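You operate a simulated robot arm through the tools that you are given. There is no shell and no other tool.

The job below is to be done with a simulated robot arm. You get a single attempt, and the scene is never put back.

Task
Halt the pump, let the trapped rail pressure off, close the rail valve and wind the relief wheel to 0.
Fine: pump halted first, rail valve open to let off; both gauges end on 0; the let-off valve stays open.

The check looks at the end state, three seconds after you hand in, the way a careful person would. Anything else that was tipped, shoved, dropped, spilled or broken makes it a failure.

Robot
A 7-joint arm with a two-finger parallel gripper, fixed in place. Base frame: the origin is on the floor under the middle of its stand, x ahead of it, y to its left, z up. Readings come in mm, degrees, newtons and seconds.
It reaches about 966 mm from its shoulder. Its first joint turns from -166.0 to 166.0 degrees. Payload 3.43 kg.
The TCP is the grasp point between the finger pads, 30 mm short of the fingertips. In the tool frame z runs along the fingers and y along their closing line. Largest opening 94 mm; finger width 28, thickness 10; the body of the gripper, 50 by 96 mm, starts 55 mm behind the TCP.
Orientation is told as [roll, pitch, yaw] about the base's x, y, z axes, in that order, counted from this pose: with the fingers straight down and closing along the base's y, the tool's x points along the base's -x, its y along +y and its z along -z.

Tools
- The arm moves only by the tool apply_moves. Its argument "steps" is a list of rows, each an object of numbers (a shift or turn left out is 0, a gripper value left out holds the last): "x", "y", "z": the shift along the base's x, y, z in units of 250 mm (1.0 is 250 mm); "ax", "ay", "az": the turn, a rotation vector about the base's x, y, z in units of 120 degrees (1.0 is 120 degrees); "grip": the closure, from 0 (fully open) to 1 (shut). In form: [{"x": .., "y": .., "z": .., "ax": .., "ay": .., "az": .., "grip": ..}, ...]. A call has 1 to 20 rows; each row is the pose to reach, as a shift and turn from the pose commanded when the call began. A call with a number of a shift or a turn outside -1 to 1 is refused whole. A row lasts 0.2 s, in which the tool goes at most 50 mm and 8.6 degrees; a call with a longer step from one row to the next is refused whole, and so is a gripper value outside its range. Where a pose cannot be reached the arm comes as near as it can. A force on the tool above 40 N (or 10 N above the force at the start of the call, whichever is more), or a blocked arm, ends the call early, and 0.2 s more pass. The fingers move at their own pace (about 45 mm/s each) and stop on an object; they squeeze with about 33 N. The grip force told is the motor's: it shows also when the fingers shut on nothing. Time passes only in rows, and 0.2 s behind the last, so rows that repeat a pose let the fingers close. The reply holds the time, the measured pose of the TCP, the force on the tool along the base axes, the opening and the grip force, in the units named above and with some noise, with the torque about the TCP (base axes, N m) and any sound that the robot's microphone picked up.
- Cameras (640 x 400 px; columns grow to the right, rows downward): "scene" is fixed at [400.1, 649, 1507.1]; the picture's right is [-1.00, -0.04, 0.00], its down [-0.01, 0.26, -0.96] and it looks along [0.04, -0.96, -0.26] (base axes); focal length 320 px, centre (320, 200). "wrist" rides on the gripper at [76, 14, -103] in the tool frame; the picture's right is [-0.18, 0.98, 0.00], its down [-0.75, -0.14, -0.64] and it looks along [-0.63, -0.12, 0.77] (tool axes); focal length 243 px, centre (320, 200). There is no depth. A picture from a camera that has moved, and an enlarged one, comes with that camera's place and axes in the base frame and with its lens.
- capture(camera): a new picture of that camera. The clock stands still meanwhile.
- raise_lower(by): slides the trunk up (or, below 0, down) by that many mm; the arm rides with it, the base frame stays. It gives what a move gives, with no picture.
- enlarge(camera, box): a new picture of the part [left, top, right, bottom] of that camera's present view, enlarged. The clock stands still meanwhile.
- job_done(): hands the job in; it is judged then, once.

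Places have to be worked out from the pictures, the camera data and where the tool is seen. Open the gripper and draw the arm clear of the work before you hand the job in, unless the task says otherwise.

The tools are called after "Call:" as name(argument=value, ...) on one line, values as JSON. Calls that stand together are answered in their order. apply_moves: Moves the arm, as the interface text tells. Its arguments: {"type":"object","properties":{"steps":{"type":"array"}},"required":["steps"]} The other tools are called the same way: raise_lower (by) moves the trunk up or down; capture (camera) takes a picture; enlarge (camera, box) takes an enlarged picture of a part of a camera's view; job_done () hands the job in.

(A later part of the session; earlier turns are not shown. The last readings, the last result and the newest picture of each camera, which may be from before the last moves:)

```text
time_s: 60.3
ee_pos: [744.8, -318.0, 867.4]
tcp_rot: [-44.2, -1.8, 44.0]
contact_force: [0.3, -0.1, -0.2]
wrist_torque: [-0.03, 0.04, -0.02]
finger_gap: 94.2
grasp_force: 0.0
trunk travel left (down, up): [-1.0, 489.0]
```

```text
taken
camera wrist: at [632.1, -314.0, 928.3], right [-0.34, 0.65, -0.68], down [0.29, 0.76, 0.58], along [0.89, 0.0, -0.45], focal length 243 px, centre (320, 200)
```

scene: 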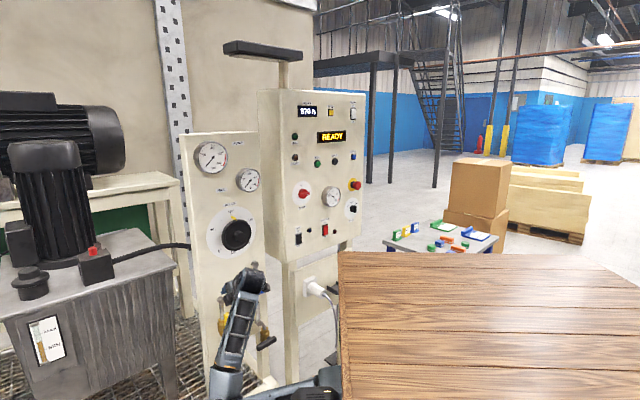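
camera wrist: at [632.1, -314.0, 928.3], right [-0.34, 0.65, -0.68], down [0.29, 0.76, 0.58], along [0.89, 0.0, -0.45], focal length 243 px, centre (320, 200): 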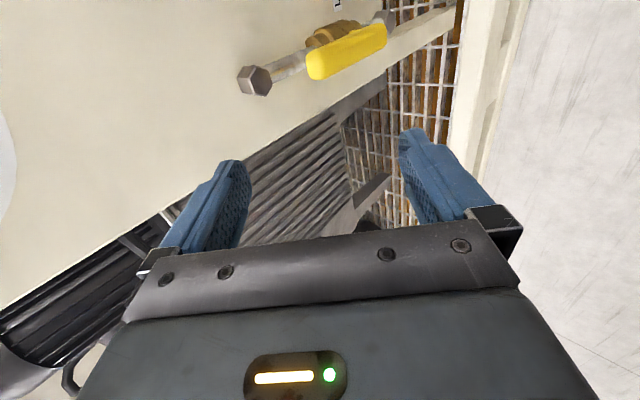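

Trunk is at the bottom and the arm has room. I rise to the wheel axis while levelling the tool again.

Call:
apply_moves(steps=[{"x": -0.034, "y": -0.045, "z": 0.112, "ax": -0.038, "ay": -0.038}, {"x": -0.068, "y": -0.09, "z": 0.224, "ax": -0.077, "ay": -0.077}, {"x": -0.102, "y": -0.136, "z": 0.336, "ax": -0.116, "ay": -0.116}, {"x": -0.136, "y": -0.181, "z": 0.448, "ax": -0.155, "ay": -0.155}, {"x": -0.17, "y": -0.226, "z": 0.56, "ax": -0.194, "ay": -0.194}, {"x": -0.204, "y": -0.272, "z": 0.672, "ax": -0.233, "ay": -0.233}, {"x": -0.2376, "y": -0.3168, "z": 0.784, "ax": -0.271, "ay": -0.271}, {"x": -0.2376, "y": -0.3168, "z": 0.784, "ax": -0.271, "ay": -0.271}])

Call:
capture(camera="scene")

Call:
capture(camera="wrist")

```text
time_s: 62.1
ee_pos: [684.4, -396.2, 1063.8]
tcp_rot: [-90.2, -1.9, 45.5]
contact_force: [-0.3, -0.6, -0.2]
wrist_torque: [0.0, -0.02, 0.03]
finger_gap: 94.1
grasp_force: 0.2
trunk travel left (down, up): [-1.0, 489.0]
```

```text
taken
```

scene: 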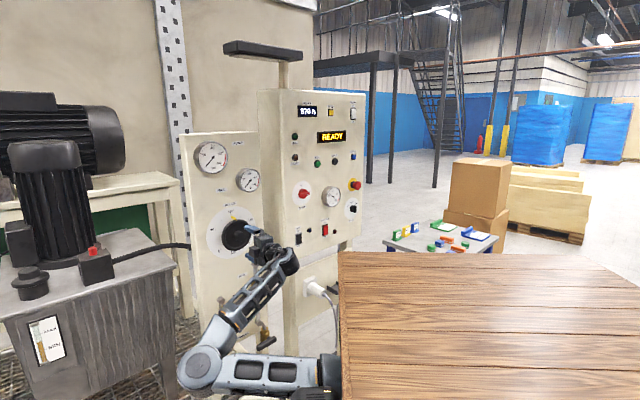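

```text
taken
camera wrist: at [558.7, -379.3, 1045.8], right [0.16, 0.15, -0.98], down [0.07, 0.98, 0.16], along [0.99, -0.09, 0.14], focal length 243 px, centre (320, 200)
```

wrist: 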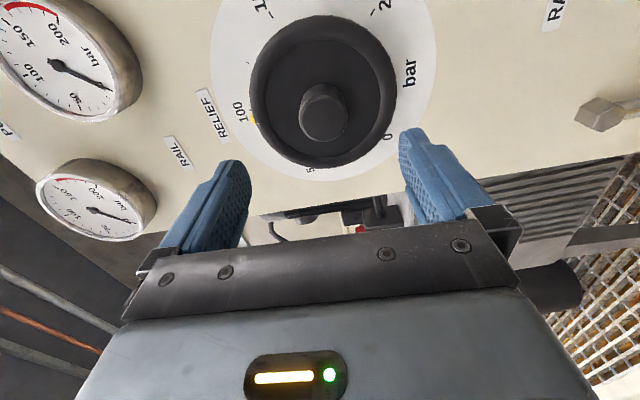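

The level pose in front of the wheel was reached fully this time, with the hub about 3 mm low of the axis. I enlarge the view to judge hub size, depth and the pointer.

Call:
enlarge(camera="wrist", box=[200, 0, 450, 190])

Call:
enlarge(camera="scene", box=[195, 195, 275, 265])

```text
2.11 times, centred on (325, 95) of wrist
camera zoom: at [558.7, -379.3, 1045.8], right [0.16, 0.15, -0.98], down [0.07, 0.98, 0.16], along [0.99, -0.09, 0.14], focal length 511 px, centre (310, 421)
```

zoom: 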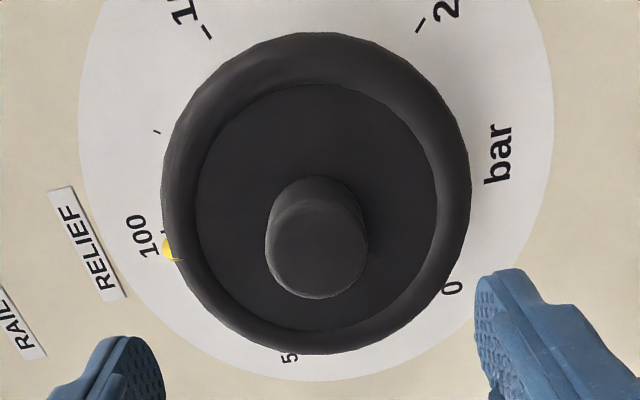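

```text
5.71 times, centred on (235, 230) of scene
camera zoom: at [400.1, 649.0, 1507.1], right [-1.0, -0.04, 0.0], down [-0.01, 0.26, -0.96], along [0.04, -0.96, -0.26], focal length 1826 px, centre (806, 29)
```

zoom: 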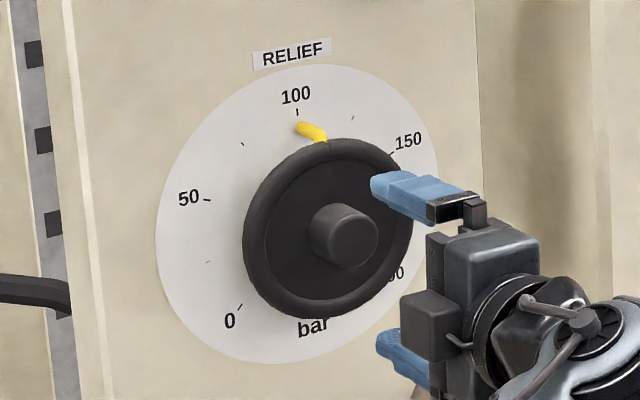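

Hub is about 39 mm across and 30 mm long, with its axis at v≈202, z≈1060; the rim's inner radius is about 51 mm, so I part-close to 56 mm. Then I test the pre-turn of +65° clockwise again from this better posture.

Call:
apply_moves(steps=[{"z": -0.01, "ax": 0.048, "ay": -0.048, "grip": 0.4}, {"z": -0.014, "ax": 0.096, "ay": -0.096}, {"z": -0.014, "ax": 0.144, "ay": -0.144}, {"z": -0.014, "ax": 0.192, "ay": -0.192}, {"z": -0.014, "ax": 0.24, "ay": -0.24}, {"z": -0.014, "ax": 0.288, "ay": -0.288}, {"z": -0.014, "ax": 0.336, "ay": -0.336}, {"z": -0.014, "ax": 0.383, "ay": -0.383}, {"z": -0.014, "ax": 0.383, "ay": -0.383}])

Call:
capture(camera="wrist")

Call:
capture(camera="scene")

```text
time_s: 64.1
ee_pos: [684.8, -397.9, 1058.8]
tcp_rot: [-91.3, -67.1, 46.4]
contact_force: [0.0, 0.0, 0.4]
wrist_torque: [-0.02, 0.0, 0.05]
finger_gap: 56.5
grasp_force: 0.0
trunk travel left (down, up): [-1.0, 489.0]
```

```text
taken
camera wrist: at [601.7, -337.9, 982.4], right [0.69, 0.69, -0.21], down [-0.34, 0.57, 0.74], along [0.64, -0.44, 0.63], focal length 243 px, centre (320, 200)
```

wrist: 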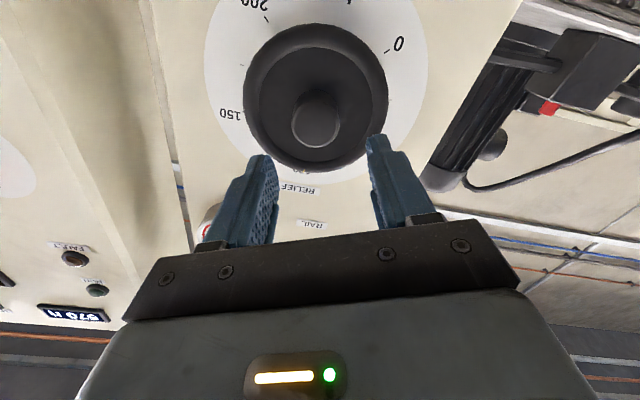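

```text
taken
```

scene: 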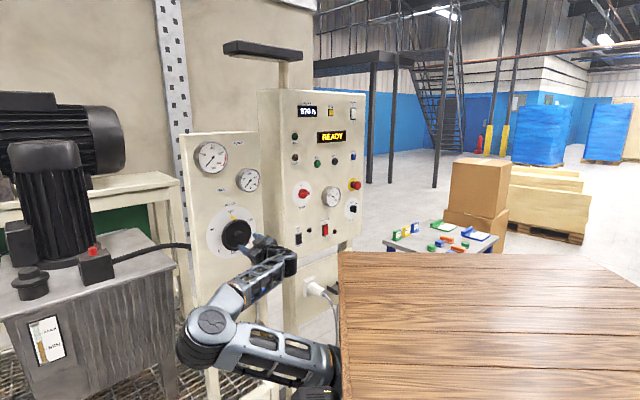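

The +65° roll is reachable with the position held exactly. Before gripping, I rehearse the whole -135° turn in free space so that nothing goes out of reach while holding the hub.

Call:
apply_moves(steps=[{"ax": -0.0497, "ay": 0.0497}, {"ax": -0.0994, "ay": 0.0994}, {"ax": -0.1491, "ay": 0.1491}, {"ax": -0.1988, "ay": 0.1988}, {"ax": -0.2485, "ay": 0.2485}, {"ax": -0.2982, "ay": 0.2982}, {"ax": -0.3479, "ay": 0.3479}, {"ax": -0.3976, "ay": 0.3976}, {"ax": -0.4473, "ay": 0.4473}, {"ax": -0.497, "ay": 0.497}, {"ax": -0.5467, "ay": 0.5467}, {"ax": -0.5964, "ay": 0.5964}, {"ax": -0.6461, "ay": 0.6461}, {"ax": -0.6958, "ay": 0.6958}, {"ax": -0.7455, "ay": 0.7455}, {"ax": -0.7955, "ay": 0.7955}, {"ax": -0.7955, "ay": 0.7955}])

Call:
capture(camera="wrist")

Call:
capture(camera="scene")

```text
time_s: 67.7
ee_pos: [685.9, -398.5, 1060.2]
tcp_rot: [-88.8, 68.1, 46.6]
contact_force: [-0.3, -0.1, -0.5]
wrist_torque: [-0.03, 0.0, 0.01]
finger_gap: 56.3
grasp_force: 0.2
trunk travel left (down, up): [-1.0, 489.0]
```

```text
taken
camera wrist: at [584.0, -356.0, 1125.7], right [-0.6, -0.6, -0.54], down [-0.17, 0.75, -0.64], along [0.78, -0.29, -0.55], focal length 243 px, centre (320, 200)
```

wrist: 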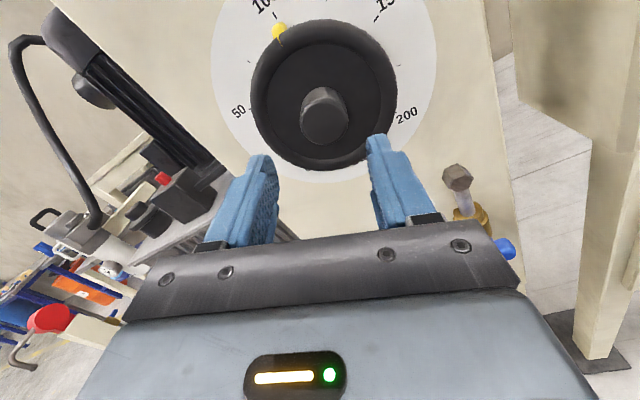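

```text
taken
```

scene: 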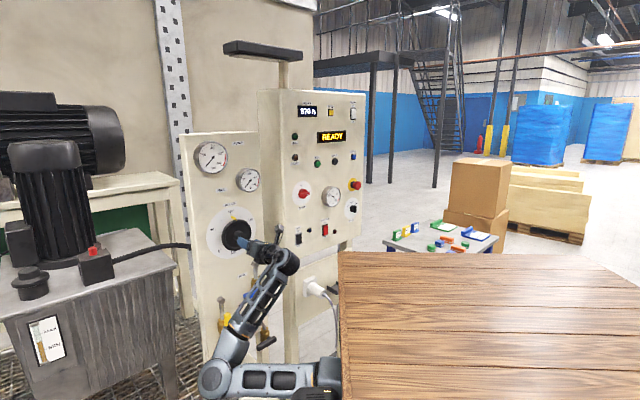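

The full -135° roll is reachable with the position held. The three views put the hub axis at about v 200, z 1058, so I shift by -3 and -1.5 mm while rolling back to the start of the turn.

Call:
apply_moves(steps=[{"x": -0.0085, "y": -0.0085, "z": -0.006, "ax": 0.0497, "ay": -0.0497}, {"x": -0.0085, "y": -0.0085, "z": -0.006, "ax": 0.0994, "ay": -0.0994}, {"x": -0.0085, "y": -0.0085, "z": -0.006, "ax": 0.1491, "ay": -0.1491}, {"x": -0.0085, "y": -0.0085, "z": -0.006, "ax": 0.1988, "ay": -0.1988}, {"x": -0.0085, "y": -0.0085, "z": -0.006, "ax": 0.2485, "ay": -0.2485}, {"x": -0.0085, "y": -0.0085, "z": -0.006, "ax": 0.2982, "ay": -0.2982}, {"x": -0.0085, "y": -0.0085, "z": -0.006, "ax": 0.3479, "ay": -0.3479}, {"x": -0.0085, "y": -0.0085, "z": -0.006, "ax": 0.3976, "ay": -0.3976}, {"x": -0.0085, "y": -0.0085, "z": -0.006, "ax": 0.4473, "ay": -0.4473}, {"x": -0.0085, "y": -0.0085, "z": -0.006, "ax": 0.497, "ay": -0.497}, {"x": -0.0085, "y": -0.0085, "z": -0.006, "ax": 0.5467, "ay": -0.5467}, {"x": -0.0085, "y": -0.0085, "z": -0.006, "ax": 0.5964, "ay": -0.5964}, {"x": -0.0085, "y": -0.0085, "z": -0.006, "ax": 0.6461, "ay": -0.6461}, {"x": -0.0085, "y": -0.0085, "z": -0.006, "ax": 0.6958, "ay": -0.6958}, {"x": -0.0085, "y": -0.0085, "z": -0.006, "ax": 0.7455, "ay": -0.7455}, {"x": -0.0085, "y": -0.0085, "z": -0.006, "ax": 0.7955, "ay": -0.7955}, {"x": -0.0085, "y": -0.0085, "z": -0.006, "ax": 0.7955, "ay": -0.7955}])

Call:
capture(camera="wrist")

```text
time_s: 71.3
ee_pos: [683.7, -399.3, 1058.3]
tcp_rot: [-91.4, -67.2, 46.4]
contact_force: [-0.6, 0.4, -0.7]
wrist_torque: [0.0, 0.01, 0.05]
finger_gap: 56.3
grasp_force: 0.2
trunk travel left (down, up): [-1.0, 489.0]
```

```text
taken
camera wrist: at [599.4, -339.3, 980.9], right [0.69, 0.69, -0.21], down [-0.34, 0.57, 0.74], along [0.64, -0.44, 0.63], focal length 243 px, centre (320, 200)
```

wrist: 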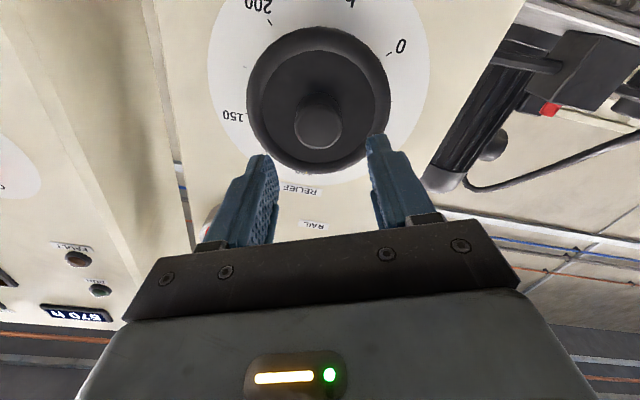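

The hub is centred between the open fingers. I advance 50 mm and check again before going onto the hub.

Call:
apply_moves(steps=[{"x": 0.05, "y": -0.05}, {"x": 0.1, "y": -0.1}, {"x": 0.1414, "y": -0.1414}, {"x": 0.1414, "y": -0.1414}])

Call:
capture(camera="wrist")

Call:
enlarge(camera="scene", box=[195, 195, 315, 295])

```text
time_s: 72.3
ee_pos: [719.0, -435.7, 1058.0]
tcp_rot: [-91.4, -66.9, 46.4]
contact_force: [0.0, 0.7, -0.3]
wrist_torque: [-0.01, 0.0, 0.01]
finger_gap: 56.4
grasp_force: 0.1
trunk travel left (down, up): [-1.0, 489.0]
```

```text
taken
camera wrist: at [634.6, -375.1, 982.3], right [0.69, 0.69, -0.22], down [-0.34, 0.58, 0.74], along [0.64, -0.44, 0.63], focal length 243 px, centre (320, 200)
```

wrist: 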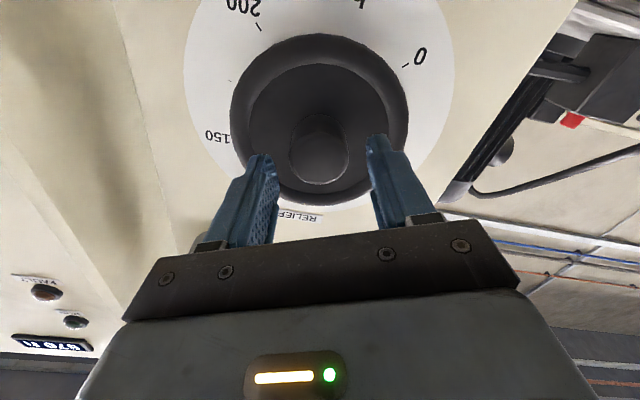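

```text
4.00 times, centred on (255, 245) of scene
camera zoom: at [400.1, 649.0, 1507.1], right [-1.0, -0.04, 0.0], down [-0.01, 0.26, -0.96], along [0.04, -0.96, -0.26], focal length 1279 px, centre (580, 20)
```

zoom: 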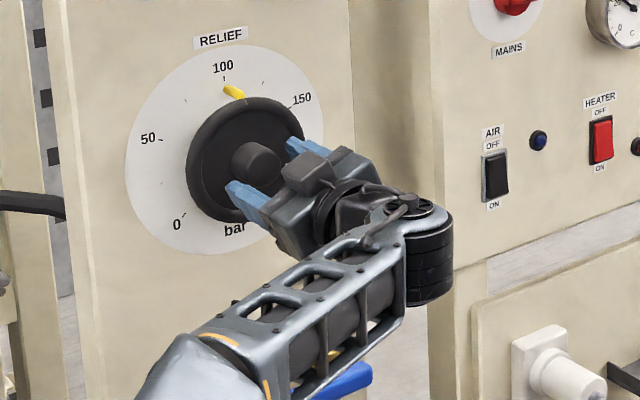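

Alignment is right on: hub front about 12 mm past the fingertips. I advance 33 mm in small steps so the fingers flank the hub.

Call:
apply_moves(steps=[{"x": 0.03, "y": -0.03}, {"x": 0.055, "y": -0.055}, {"x": 0.075, "y": -0.075}, {"x": 0.088, "y": -0.088}, {"x": 0.094, "y": -0.094}])

Call:
capture(camera="wrist")

```text
time_s: 73.5
ee_pos: [741.9, -457.3, 1058.3]
tcp_rot: [-91.4, -66.9, 46.4]
contact_force: [0.1, 0.0, -0.4]
wrist_torque: [-0.03, -0.01, 0.05]
finger_gap: 56.4
grasp_force: 0.1
trunk travel left (down, up): [-1.0, 489.0]
```

```text
taken
camera wrist: at [658.8, -399.2, 981.6], right [0.69, 0.69, -0.22], down [-0.34, 0.58, 0.74], along [0.64, -0.44, 0.63], focal length 243 px, centre (320, 200)
```

wrist: 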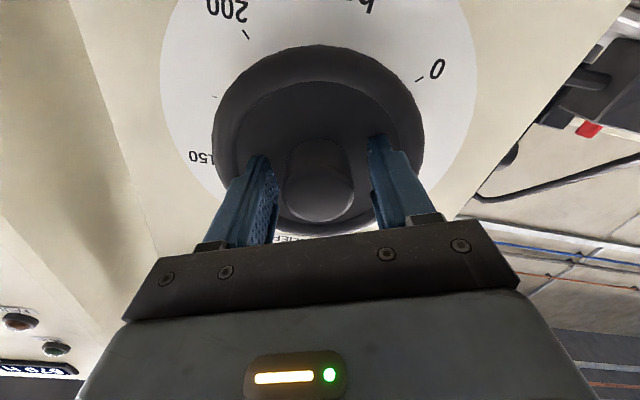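

The fingers flank the hub without touch. I close the grip on it.

Call:
apply_moves(steps=[{"grip": 1}, {"grip": 1}, {"grip": 1}, {"grip": 1}])

Call:
capture(camera="wrist")

```text
time_s: 74.5
ee_pos: [741.8, -459.5, 1058.7]
tcp_rot: [-91.6, -67.0, 46.3]
contact_force: [-1.4, -14.1, 6.6]
wrist_torque: [0.21, 0.18, 0.75]
finger_gap: 37.3
grasp_force: 45.1
trunk travel left (down, up): [-1.0, 489.0]
```

```text
taken
camera wrist: at [658.1, -399.9, 982.0], right [0.69, 0.69, -0.21], down [-0.34, 0.58, 0.74], along [0.64, -0.44, 0.64], focal length 243 px, centre (320, 200)
```

wrist: 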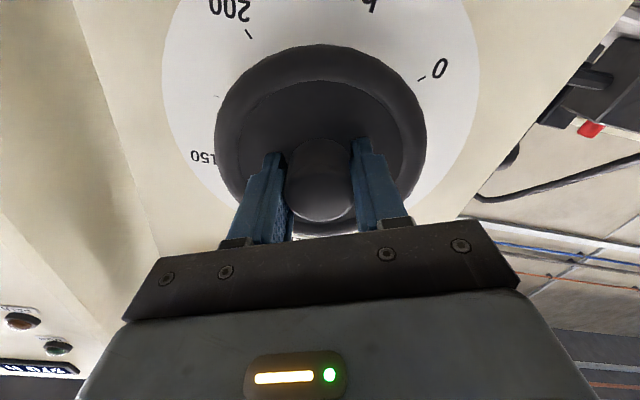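

The hub is held (gap 37 mm), with about 15 N sideways from a small offset. I relieve that with a 2 mm shift before turning.

Call:
apply_moves(steps=[{"x": -0.005, "y": -0.006, "z": 0.003}, {"x": -0.005, "y": -0.006, "z": 0.003}])

```text
time_s: 75.1
ee_pos: [742.1, -460.6, 1059.4]
tcp_rot: [-91.6, -67.1, 46.5]
contact_force: [3.4, -10.3, 6.0]
wrist_torque: [0.15, 0.1, 0.38]
finger_gap: 37.6
grasp_force: 45.7
trunk travel left (down, up): [-1.0, 489.0]
```

Sideways force is down; a little remains toward the panel, so I ease that too and begin the counter-clockwise turn by about 34°.

Call:
apply_moves(steps=[{"x": 0.001, "y": -0.006, "z": 0.003}, {"x": 0.001, "y": -0.006, "z": 0.003, "ax": -0.025, "ay": 0.025}, {"x": 0.001, "y": -0.006, "z": 0.003, "ax": -0.06, "ay": 0.06}, {"x": 0.001, "y": -0.006, "z": 0.003, "ax": -0.1, "ay": 0.1}, {"x": 0.001, "y": -0.006, "z": 0.003, "ax": -0.15, "ay": 0.15}, {"x": 0.001, "y": -0.006, "z": 0.003, "ax": -0.2, "ay": 0.2}])

Call:
capture(camera="wrist")

Call:
enlarge(camera="scene", box=[195, 195, 315, 295])

```text
time_s: 76.3
ee_pos: [742.0, -460.0, 1059.3]
tcp_rot: [-90.5, -41.1, 45.8]
contact_force: [-10.3, 21.1, -5.0]
wrist_torque: [-0.2, -0.21, -0.41]
finger_gap: 37.4
grasp_force: 44.6
trunk travel left (down, up): [-1.0, 489.0]
stopped in row 6: the force on the tool passed its limit at 41 N (the readings are from after the stop); the commanded pose is now the measured one
```

```text
taken
camera wrist: at [635.0, -423.0, 997.6], right [0.55, 0.56, -0.62], down [-0.13, 0.79, 0.6], along [0.82, -0.25, 0.51], focal length 243 px, centre (320, 200)
```

wrist: 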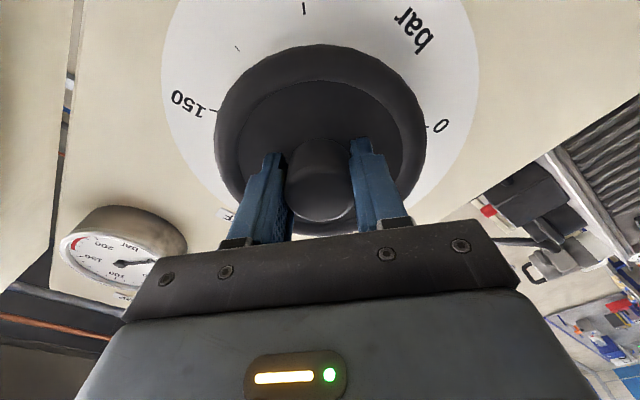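

```text
4.00 times, centred on (255, 245) of scene
camera zoom: at [400.1, 649.0, 1507.1], right [-1.0, -0.04, 0.0], down [-0.01, 0.26, -0.96], along [0.04, -0.96, -0.26], focal length 1279 px, centre (580, 20)
```

zoom: 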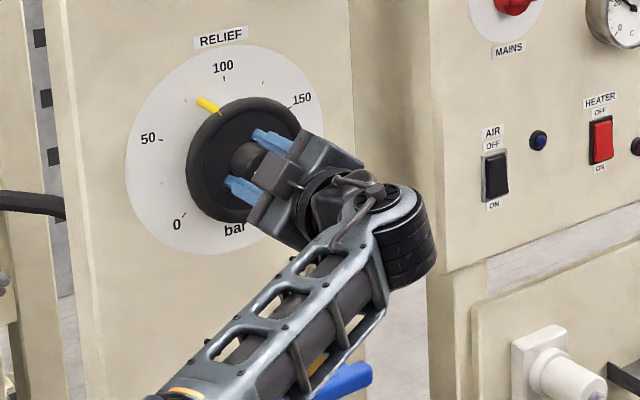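

The wheel follows the grip (pointer now near 80). I'm pressing about 22 N into the wheel, so I back off 2 mm and keep turning more slowly.

Call:
apply_moves(steps=[{"x": -0.003, "y": 0.0085, "z": -0.002}, {"x": -0.003, "y": 0.0085, "z": -0.002, "ax": -0.02, "ay": 0.02}, {"x": -0.003, "y": 0.0085, "z": -0.002, "ax": -0.05, "ay": 0.05}, {"x": -0.003, "y": 0.0085, "z": -0.002, "ax": -0.08, "ay": 0.08}, {"x": -0.003, "y": 0.0085, "z": -0.002, "ax": -0.11, "ay": 0.11}, {"x": -0.003, "y": 0.0085, "z": -0.002, "ax": -0.14, "ay": 0.14}, {"x": -0.003, "y": 0.0085, "z": -0.002, "ax": -0.17, "ay": 0.17}, {"x": -0.003, "y": 0.0085, "z": -0.002, "ax": -0.2, "ay": 0.2}, {"x": -0.003, "y": 0.0085, "z": -0.002, "ax": -0.23, "ay": 0.23}])

Call:
enlarge(camera="scene", box=[195, 195, 315, 295])

```text
time_s: 77.1
ee_pos: [741.3, -459.7, 1059.6]
tcp_rot: [-90.5, -33.5, 45.8]
contact_force: [13.9, -33.0, 11.4]
wrist_torque: [0.96, 0.9, 1.14]
finger_gap: 37.3
grasp_force: 45.4
trunk travel left (down, up): [-1.0, 489.0]
stopped in row 4: the force on the tool passed its limit at 44 N (the readings are from after the stop); the commanded pose is now the measured one
```

```text
4.00 times, centred on (255, 245) of scene
camera zoom: at [400.1, 649.0, 1507.1], right [-1.0, -0.04, 0.0], down [-0.01, 0.26, -0.96], along [0.04, -0.96, -0.26], focal length 1279 px, centre (580, 20)
```

zoom: 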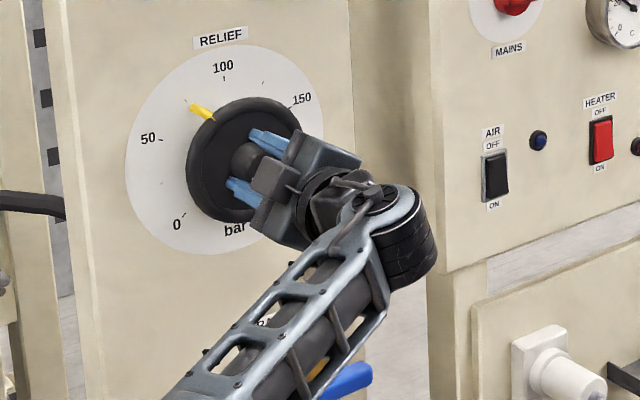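

The arm is stiff (about 20 N per mm), so my back-off was too much. I undo most of it with a small shift and read the force before turning on.

Call:
apply_moves(steps=[{"x": 0.0025, "y": -0.0065, "z": 0.0024}, {"x": 0.0025, "y": -0.0065, "z": 0.0024}])

```text
time_s: 77.7
ee_pos: [742.0, -458.6, 1059.9]
tcp_rot: [-90.4, -33.5, 45.7]
contact_force: [-1.6, -11.2, -4.5]
wrist_torque: [-0.01, 0.04, 0.42]
finger_gap: 37.1
grasp_force: 45.0
trunk travel left (down, up): [-1.0, 489.0]
```

Force is down to about 12 N. I keep turning about 45° in finer steps with no further shift.

Call:
apply_moves(steps=[{"x": -0.001, "y": -0.001, "z": -0.001, "ax": -0.022, "ay": 0.022}, {"x": -0.001, "y": -0.001, "z": -0.001, "ax": -0.044, "ay": 0.044}, {"x": -0.001, "y": -0.001, "z": -0.001, "ax": -0.066, "ay": 0.066}, {"x": -0.001, "y": -0.001, "z": -0.001, "ax": -0.088, "ay": 0.088}, {"x": -0.001, "y": -0.001, "z": -0.001, "ax": -0.11, "ay": 0.11}, {"x": -0.001, "y": -0.001, "z": -0.001, "ax": -0.132, "ay": 0.132}, {"x": -0.001, "y": -0.001, "z": -0.001, "ax": -0.154, "ay": 0.154}, {"x": -0.001, "y": -0.001, "z": -0.001, "ax": -0.176, "ay": 0.176}, {"x": -0.001, "y": -0.001, "z": -0.001, "ax": -0.198, "ay": 0.198}, {"x": -0.001, "y": -0.001, "z": -0.001, "ax": -0.22, "ay": 0.22}, {"x": -0.001, "y": -0.001, "z": -0.001, "ax": -0.242, "ay": 0.242}, {"x": -0.001, "y": -0.001, "z": -0.001, "ax": -0.264, "ay": 0.264}])

Call:
enlarge(camera="scene", box=[195, 195, 315, 295])

```text
time_s: 80.3
ee_pos: [741.6, -459.6, 1059.8]
tcp_rot: [-90.0, 11.5, 45.7]
contact_force: [-17.7, 16.3, -13.4]
wrist_torque: [0.7, 0.69, -0.42]
finger_gap: 37.5
grasp_force: 44.6
trunk travel left (down, up): [-1.0, 489.0]
```

```text
4.00 times, centred on (255, 245) of scene
camera zoom: at [400.1, 649.0, 1507.1], right [-1.0, -0.04, 0.0], down [-0.01, 0.26, -0.96], along [0.04, -0.96, -0.26], focal length 1279 px, centre (580, 20)
```

zoom: 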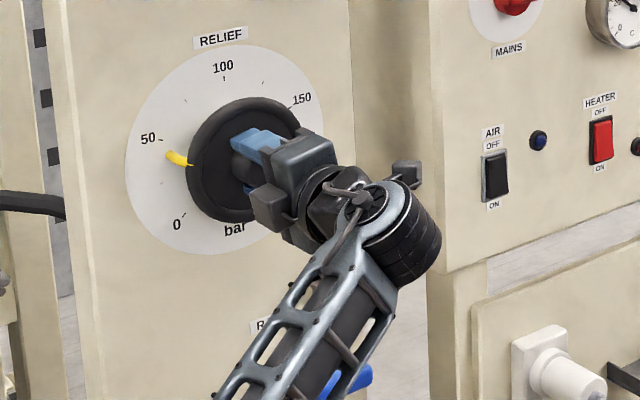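

Turned 78° so far, pointer near 42. I ease 1 mm off the wheel and turn another 45°.

Call:
apply_moves(steps=[{"x": -0.0026, "y": 0.0026, "z": -0.002}, {"x": -0.0026, "y": 0.0026, "z": -0.002, "ax": -0.022, "ay": 0.022}, {"x": -0.0026, "y": 0.0026, "z": -0.002, "ax": -0.044, "ay": 0.044}, {"x": -0.0026, "y": 0.0026, "z": -0.002, "ax": -0.066, "ay": 0.066}, {"x": -0.0026, "y": 0.0026, "z": -0.002, "ax": -0.088, "ay": 0.088}, {"x": -0.0026, "y": 0.0026, "z": -0.002, "ax": -0.11, "ay": 0.11}, {"x": -0.0026, "y": 0.0026, "z": -0.002, "ax": -0.132, "ay": 0.132}, {"x": -0.0026, "y": 0.0026, "z": -0.002, "ax": -0.154, "ay": 0.154}, {"x": -0.0026, "y": 0.0026, "z": -0.002, "ax": -0.176, "ay": 0.176}, {"x": -0.0026, "y": 0.0026, "z": -0.002, "ax": -0.198, "ay": 0.198}, {"x": -0.0026, "y": 0.0026, "z": -0.002, "ax": -0.22, "ay": 0.22}, {"x": -0.0026, "y": 0.0026, "z": -0.002, "ax": -0.242, "ay": 0.242}, {"x": -0.0026, "y": 0.0026, "z": -0.002, "ax": -0.264, "ay": 0.264}])

Call:
enlarge(camera="scene", box=[195, 195, 315, 295])

Call:
capture(camera="wrist")

```text
time_s: 81.8
ee_pos: [741.6, -460.1, 1061.8]
tcp_rot: [-90.0, 29.5, 45.7]
contact_force: [9.3, -16.4, 9.9]
wrist_torque: [1.19, 1.18, -0.18]
finger_gap: 37.4
grasp_force: 45.2
trunk travel left (down, up): [-1.0, 489.0]
stopped in row 7: the force on the tool passed its limit at 41 N (the readings are from after the stop); the commanded pose is now the measured one
```

```text
4.00 times, centred on (255, 245) of scene
camera zoom: at [400.1, 649.0, 1507.1], right [-1.0, -0.04, 0.0], down [-0.01, 0.26, -0.96], along [0.04, -0.96, -0.26], focal length 1279 px, centre (580, 20)
```

zoom: 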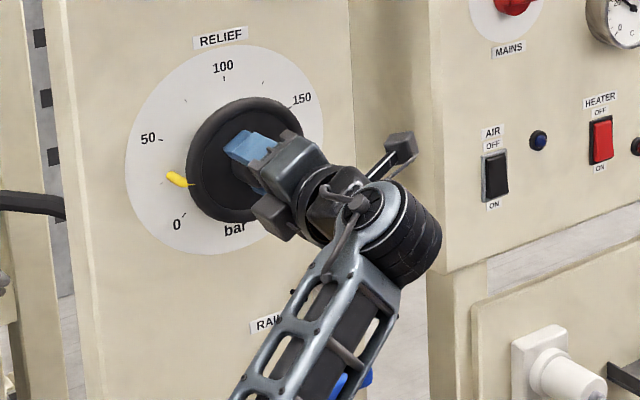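

```text
taken
camera wrist: at [616.9, -441.1, 1085.6], right [-0.23, -0.23, -0.95], down [0.05, 0.97, -0.25], along [0.97, -0.1, -0.21], focal length 243 px, centre (320, 200)
```

wrist: 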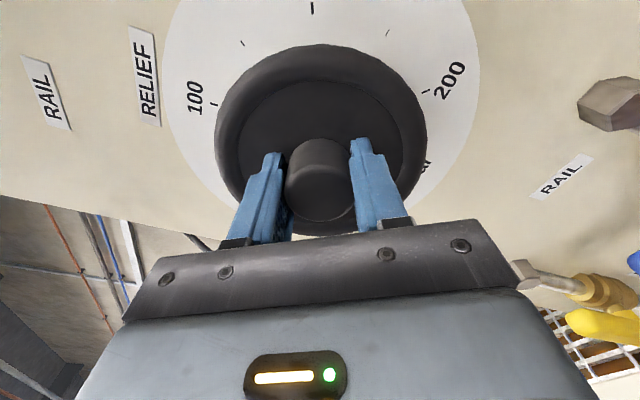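

Pointer is near 28 and the grip is slightly strained. I release, let the hand settle centred on the hub (v≈199, z≈1061), and regrip for the remainder.

Call:
apply_moves(steps=[{"grip": 0.4}, {"grip": 0.4}, {"grip": 0.4}])

Call:
capture(camera="wrist")

Call:
enlarge(camera="scene", box=[195, 195, 275, 265])

```text
time_s: 82.6
ee_pos: [741.3, -458.9, 1060.2]
tcp_rot: [-90.1, 29.7, 45.7]
contact_force: [0.4, 0.4, -0.5]
wrist_torque: [-0.02, -0.01, 0.01]
finger_gap: 56.5
grasp_force: 0.1
trunk travel left (down, up): [-1.0, 489.0]
```

```text
taken
camera wrist: at [616.5, -440.3, 1085.7], right [-0.23, -0.23, -0.95], down [0.05, 0.97, -0.25], along [0.97, -0.1, -0.21], focal length 243 px, centre (320, 200)
```

wrist: 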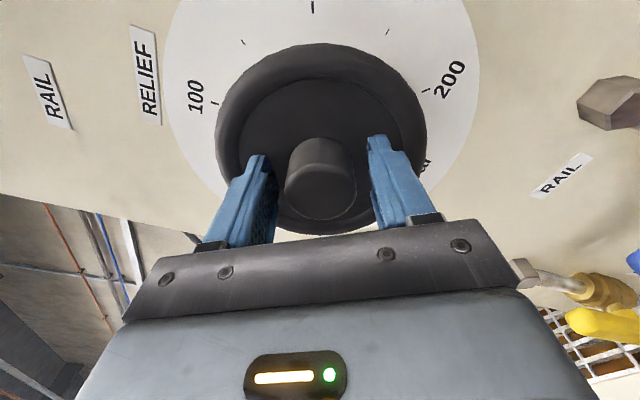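

```text
5.71 times, centred on (235, 230) of scene
camera zoom: at [400.1, 649.0, 1507.1], right [-1.0, -0.04, 0.0], down [-0.01, 0.26, -0.96], along [0.04, -0.96, -0.26], focal length 1826 px, centre (806, 29)
```

zoom: 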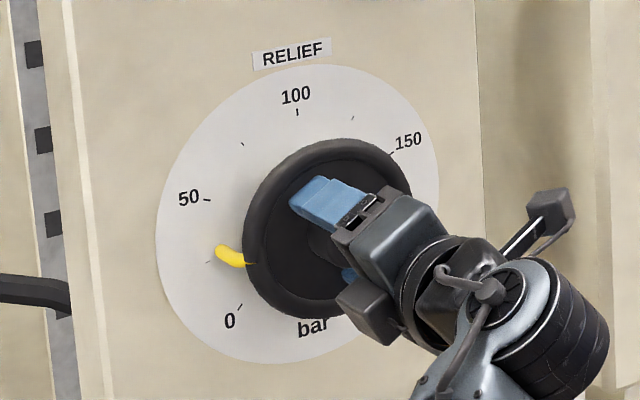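

The pointer stands near 28 and the hub is centred between the fingers. I regrip here.

Call:
apply_moves(steps=[{"z": 0.003, "grip": 0.4}, {"z": 0.003, "grip": 1}, {"z": 0.003, "grip": 1}, {"z": 0.003, "grip": 1}, {"z": 0.003, "grip": 1}])

```text
time_s: 83.8
ee_pos: [741.1, -459.9, 1059.9]
tcp_rot: [-89.8, 29.7, 45.7]
contact_force: [-3.6, 2.2, -4.7]
wrist_torque: [0.92, 0.9, -0.66]
finger_gap: 37.8
grasp_force: 45.0
trunk travel left (down, up): [-1.0, 489.0]
```

Forces are small now. I turn the remaining part, stopping just short to read the pointer.

Call:
apply_moves(steps=[{"ax": -0.018, "ay": 0.018}, {"ax": -0.036, "ay": 0.036}, {"ax": -0.054, "ay": 0.054}, {"ax": -0.072, "ay": 0.072}, {"ax": -0.09, "ay": 0.09}, {"ax": -0.108, "ay": 0.108}, {"ax": -0.126, "ay": 0.126}, {"ax": -0.144, "ay": 0.144}, {"ax": -0.162, "ay": 0.162}, {"ax": -0.18, "ay": 0.18}, {"ax": -0.198, "ay": 0.198}])

Call:
enlarge(camera="scene", box=[195, 195, 275, 265])

```text
time_s: 86.2
ee_pos: [741.4, -460.1, 1062.0]
tcp_rot: [-89.1, 63.2, 46.3]
contact_force: [-0.9, 2.6, -6.9]
wrist_torque: [-0.02, -0.03, -1.22]
finger_gap: 37.4
grasp_force: 45.0
trunk travel left (down, up): [-1.0, 489.0]
```

```text
5.71 times, centred on (235, 230) of scene
camera zoom: at [400.1, 649.0, 1507.1], right [-1.0, -0.04, 0.0], down [-0.01, 0.26, -0.96], along [0.04, -0.96, -0.26], focal length 1826 px, centre (806, 29)
```

zoom: 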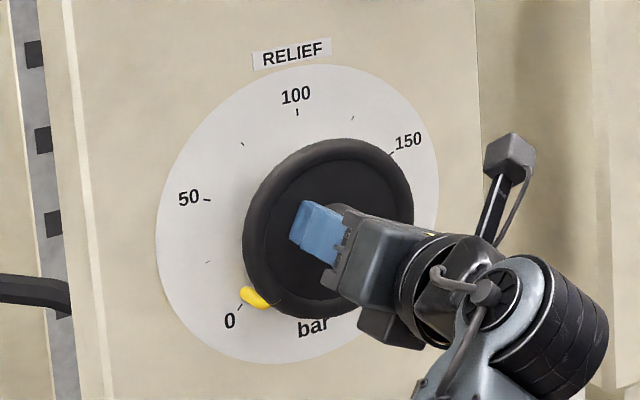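

The pointer sits about 4 bar above 0 by my dial fit, i.e. some 5° more to go. I turn that last bit in small steps.

Call:
apply_moves(steps=[{"ax": -0.01, "ay": 0.01}, {"ax": -0.02, "ay": 0.02}, {"ax": -0.03, "ay": 0.03}, {"ax": -0.03, "ay": 0.03}])

Call:
enlarge(camera="scene", box=[200, 210, 260, 260])

Call:
enlarge(camera="scene", box=[195, 195, 275, 265])

```text
time_s: 87.2
ee_pos: [741.4, -458.6, 1061.7]
tcp_rot: [-88.8, 68.5, 46.7]
contact_force: [1.0, 4.1, -3.5]
wrist_torque: [0.31, 0.3, -1.48]
finger_gap: 37.4
grasp_force: 44.7
trunk travel left (down, up): [-1.0, 489.0]
```

```text
8.00 times, centred on (230, 235) of scene
camera zoom: at [400.1, 649.0, 1507.1], right [-1.0, -0.04, 0.0], down [-0.01, 0.26, -0.96], along [0.04, -0.96, -0.26], focal length 2557 px, centre (1040, -80)
```

zoom: 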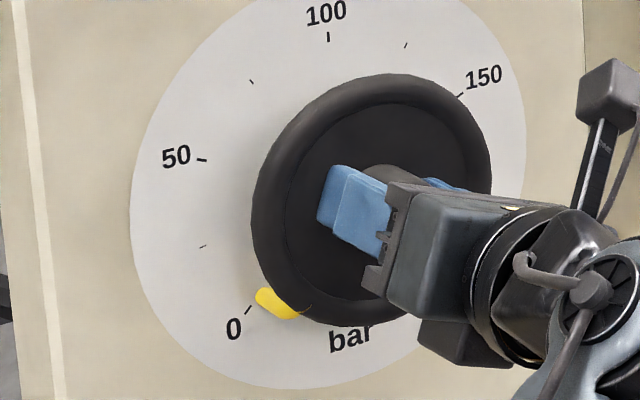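

```text
5.71 times, centred on (235, 230) of scene
camera zoom: at [400.1, 649.0, 1507.1], right [-1.0, -0.04, 0.0], down [-0.01, 0.26, -0.96], along [0.04, -0.96, -0.26], focal length 1826 px, centre (806, 29)
```

zoom: 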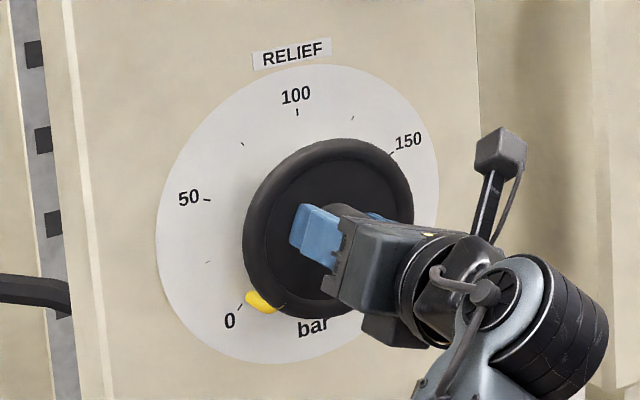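

The pointer appears to be right on the 0 mark. I check it with the wrist camera from a different angle before letting go.

Call:
capture(camera="wrist")

Call:
enlarge(camera="wrist", box=[180, 0, 480, 240])

```text
taken
camera wrist: at [639.5, -417.7, 1127.5], right [-0.6, -0.6, -0.53], down [-0.18, 0.74, -0.64], along [0.78, -0.29, -0.55], focal length 243 px, centre (320, 200)
```

wrist: 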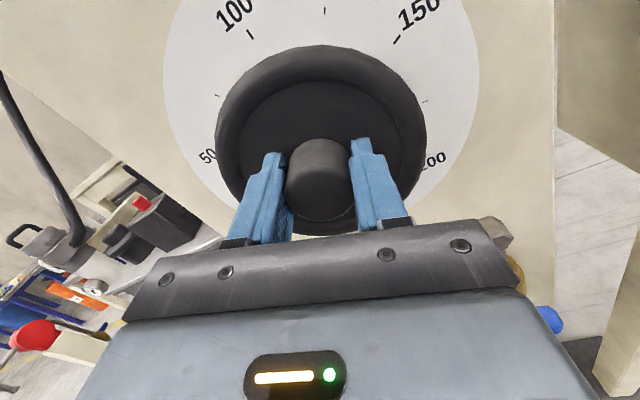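

```text
1.67 times, centred on (330, 120) of wrist
camera zoom: at [639.5, -417.7, 1127.5], right [-0.6, -0.6, -0.53], down [-0.18, 0.74, -0.64], along [0.78, -0.29, -0.55], focal length 404 px, centre (303, 333)
```

zoom: 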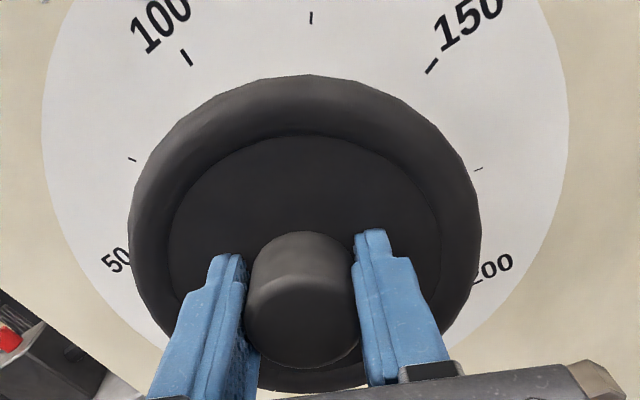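

The pointer is hidden from this side. I open the fingers, draw straight back off the hub and then view the dial.

Call:
apply_moves(steps=[{"grip": 0.4}, {"grip": 0.4}, {"grip": 0.4}, {"x": -0.05, "y": 0.05, "grip": 0.4}, {"x": -0.12, "y": 0.12}, {"x": -0.2, "y": 0.2}, {"x": -0.28, "y": 0.28}])

Call:
capture(camera="wrist")

Call:
enlarge(camera="scene", box=[200, 210, 260, 260])

```text
time_s: 88.8
ee_pos: [670.0, -389.5, 1061.3]
tcp_rot: [-88.7, 68.4, 46.8]
contact_force: [-1.0, -0.3, 0.3]
wrist_torque: [0.0, 0.0, -0.01]
finger_gap: 56.2
grasp_force: 0.0
trunk travel left (down, up): [-1.0, 489.0]
```

```text
taken
camera wrist: at [568.5, -348.2, 1127.0], right [-0.6, -0.6, -0.53], down [-0.18, 0.75, -0.64], along [0.78, -0.29, -0.55], focal length 243 px, centre (320, 200)
```

wrist: 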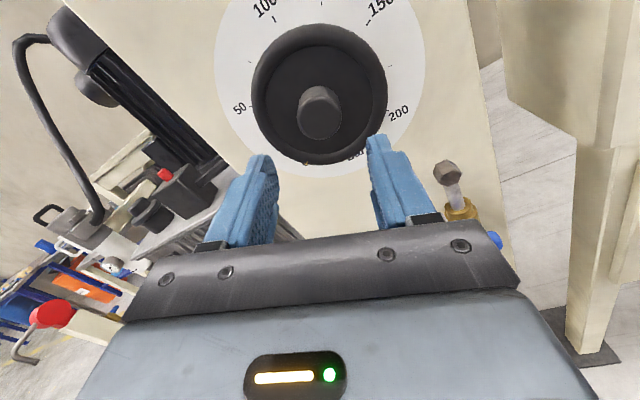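

```text
8.00 times, centred on (230, 235) of scene
camera zoom: at [400.1, 649.0, 1507.1], right [-1.0, -0.04, 0.0], down [-0.01, 0.26, -0.96], along [0.04, -0.96, -0.26], focal length 2557 px, centre (1040, -80)
```

zoom: 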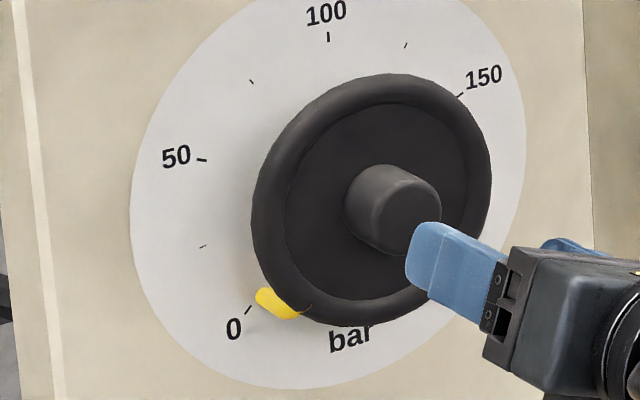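

From the scene camera the pointer lines up with the 0 tick. For a second opinion I roll the hand back (in free space) so the wrist camera looks from the right and below.

Call:
apply_moves(steps=[{"ax": 0.048, "ay": -0.048, "grip": 1}, {"ax": 0.096, "ay": -0.096}, {"ax": 0.144, "ay": -0.144}, {"ax": 0.192, "ay": -0.192}, {"ax": 0.24, "ay": -0.24}, {"ax": 0.288, "ay": -0.288}, {"ax": 0.336, "ay": -0.336}, {"ax": 0.384, "ay": -0.384}, {"ax": 0.432, "ay": -0.432}, {"ax": 0.48, "ay": -0.48}, {"ax": 0.528, "ay": -0.528}, {"ax": 0.576, "ay": -0.576}, {"ax": 0.624, "ay": -0.624}, {"ax": 0.66, "ay": -0.66}])

Call:
capture(camera="wrist")

Call:
enlarge(camera="wrist", box=[220, 0, 460, 190])

```text
time_s: 91.8
ee_pos: [671.6, -389.2, 1061.4]
tcp_rot: [-90.8, -43.8, 45.8]
contact_force: [0.3, -0.3, 0.1]
wrist_torque: [0.02, 0.01, -0.03]
finger_gap: 0.1
grasp_force: 33.0
trunk travel left (down, up): [-1.0, 489.0]
```

```text
taken
camera wrist: at [567.5, -350.2, 996.9], right [0.58, 0.57, -0.58], down [-0.15, 0.77, 0.62], along [0.8, -0.27, 0.53], focal length 243 px, centre (320, 200)
```

wrist: 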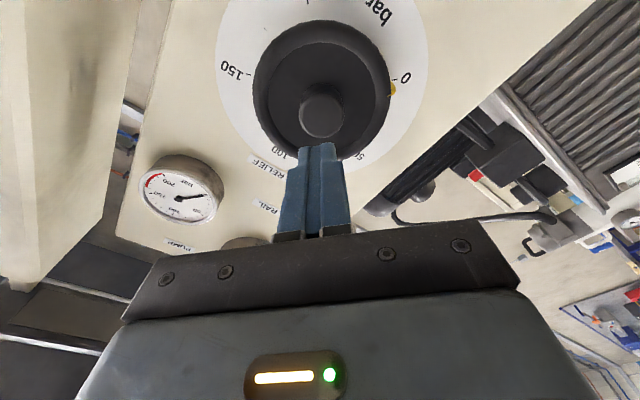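

```text
2.11 times, centred on (340, 95) of wrist
camera zoom: at [567.5, -350.2, 996.9], right [0.58, 0.57, -0.58], down [-0.15, 0.77, 0.62], along [0.8, -0.27, 0.53], focal length 511 px, centre (278, 421)
```

zoom: 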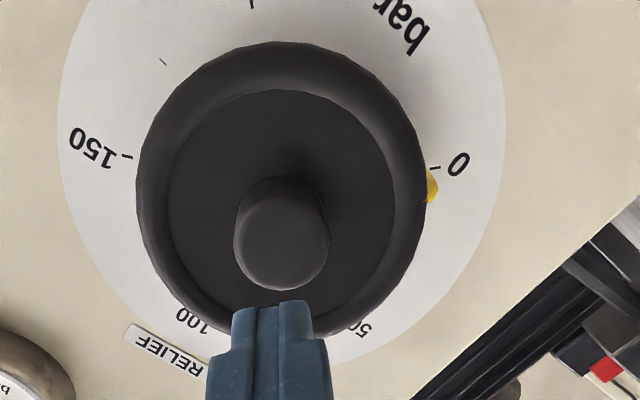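

The rim hides part of the pointer from here and parallax blurs the reading, so I take a much larger scene-camera view of the pointer, the 0 tick and the other ticks.

Call:
enlarge(camera="scene", box=[212, 236, 236, 251])

Call:
enlarge(camera="scene", box=[204, 208, 256, 258])

Call:
enlarge(camera="scene", box=[180, 125, 290, 205])

```text
16.00 times, centred on (224, 244) of scene
camera zoom: at [400.1, 649.0, 1507.1], right [-1.0, -0.04, 0.0], down [-0.01, 0.26, -0.96], along [0.04, -0.96, -0.26], focal length 5114 px, centre (1856, -496)
```

zoom: 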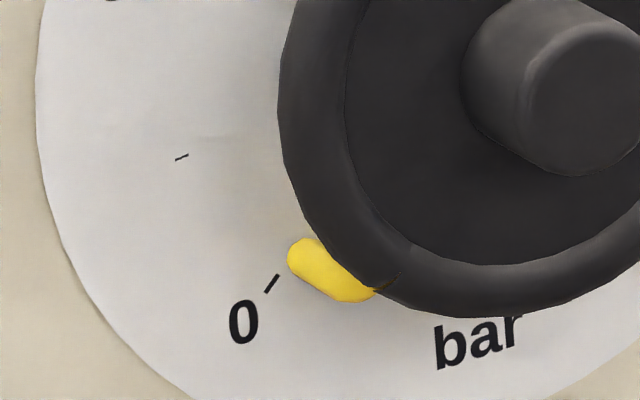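

```text
8.00 times, centred on (230, 233) of scene
camera zoom: at [400.1, 649.0, 1507.1], right [-1.0, -0.04, 0.0], down [-0.01, 0.26, -0.96], along [0.04, -0.96, -0.26], focal length 2557 px, centre (1040, -64)
```

zoom: 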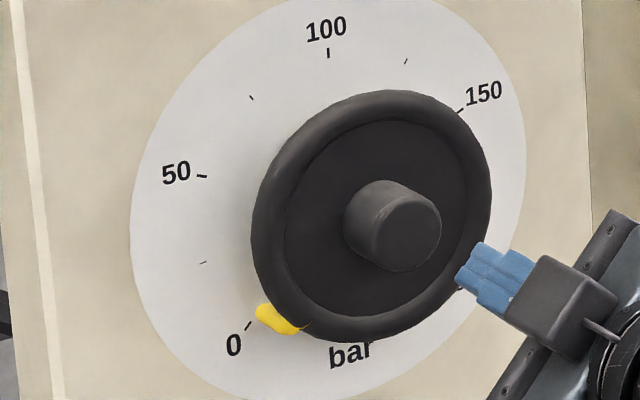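

```text
5.00 times, centred on (235, 165) of scene
camera zoom: at [400.1, 649.0, 1507.1], right [-1.0, -0.04, 0.0], down [-0.01, 0.26, -0.96], along [0.04, -0.96, -0.26], focal length 1598 px, centre (745, 375)
```

zoom: 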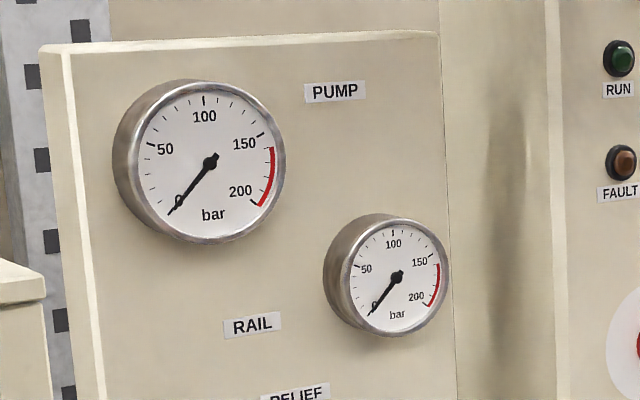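

Both gauges rest on 0. By the tick-fit the relief pointer is within about 1 bar of 0; I magnify the wrist view too, to confirm this from the other side.

Call:
enlarge(camera="wrist", box=[360, 40, 440, 110])

Call:
enlarge(camera="wrist", box=[200, 0, 440, 180])

```text
5.71 times, centred on (400, 75) of wrist
camera zoom: at [567.5, -350.2, 996.9], right [0.58, 0.57, -0.58], down [-0.15, 0.77, 0.62], along [0.8, -0.27, 0.53], focal length 1386 px, centre (-137, 914)
```

zoom: 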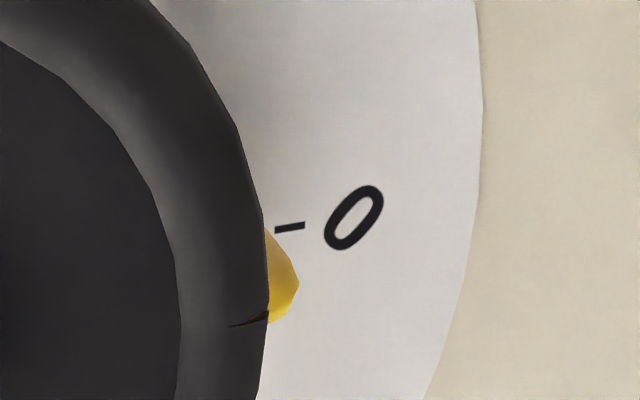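

```text
2.22 times, centred on (320, 90) of wrist
camera zoom: at [567.5, -350.2, 996.9], right [0.58, 0.57, -0.58], down [-0.15, 0.77, 0.62], along [0.8, -0.27, 0.53], focal length 539 px, centre (320, 444)
```

zoom: 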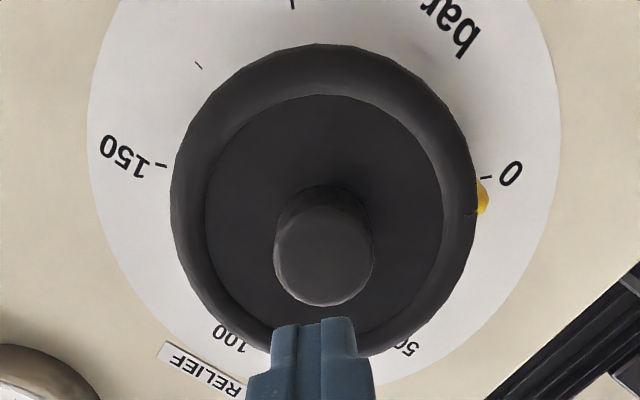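

The pointer's foot meets the 0 tick from this side as well, so the wheel is at 0. I open the gripper and draw the arm back clear of the panel.

Call:
apply_moves(steps=[{"x": -0.08, "y": 0.08, "grip": 0}, {"x": -0.16, "y": 0.16}, {"x": -0.24, "y": 0.24}, {"x": -0.24, "y": 0.24}, {"x": -0.24, "y": 0.24}])

Call:
capture(camera="scene")

Call:
enlarge(camera="scene", box=[180, 240, 300, 390])

Call:
capture(camera="wrist")

```text
time_s: 93.0
ee_pos: [611.6, -327.2, 1060.1]
tcp_rot: [-90.9, -43.6, 45.8]
contact_force: [-0.3, 0.5, 0.3]
wrist_torque: [-0.04, 0.0, -0.01]
finger_gap: 93.7
grasp_force: 0.1
trunk travel left (down, up): [-1.0, 489.0]
```

```text
taken
```

scene: 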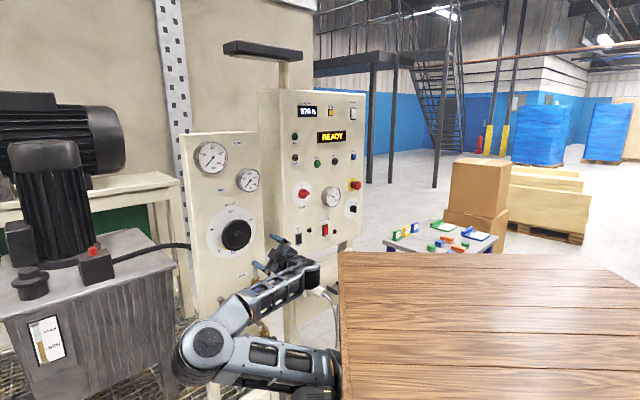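

```text
2.67 times, centred on (240, 315) of scene
camera zoom: at [400.1, 649.0, 1507.1], right [-1.0, -0.04, 0.0], down [-0.01, 0.26, -0.96], along [0.04, -0.96, -0.26], focal length 852 px, centre (533, -107)
```

zoom: 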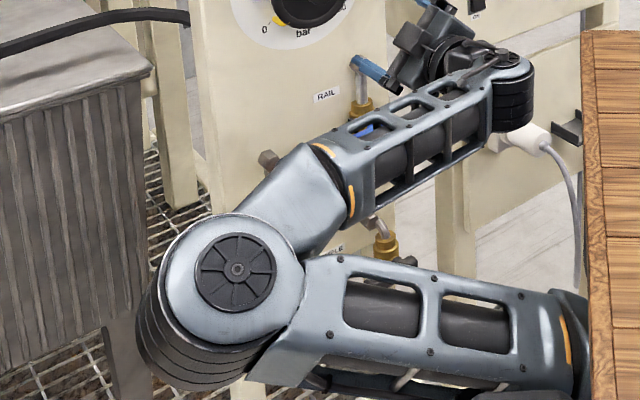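

```text
taken
camera wrist: at [507.6, -288.6, 996.4], right [0.58, 0.57, -0.58], down [-0.15, 0.78, 0.61], along [0.8, -0.27, 0.53], focal length 243 px, centre (320, 200)
```

wrist: 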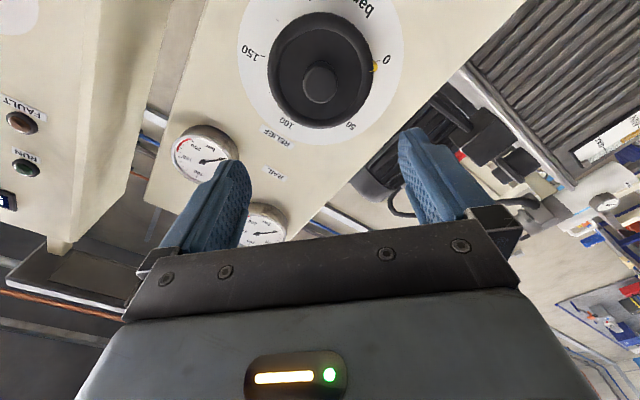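

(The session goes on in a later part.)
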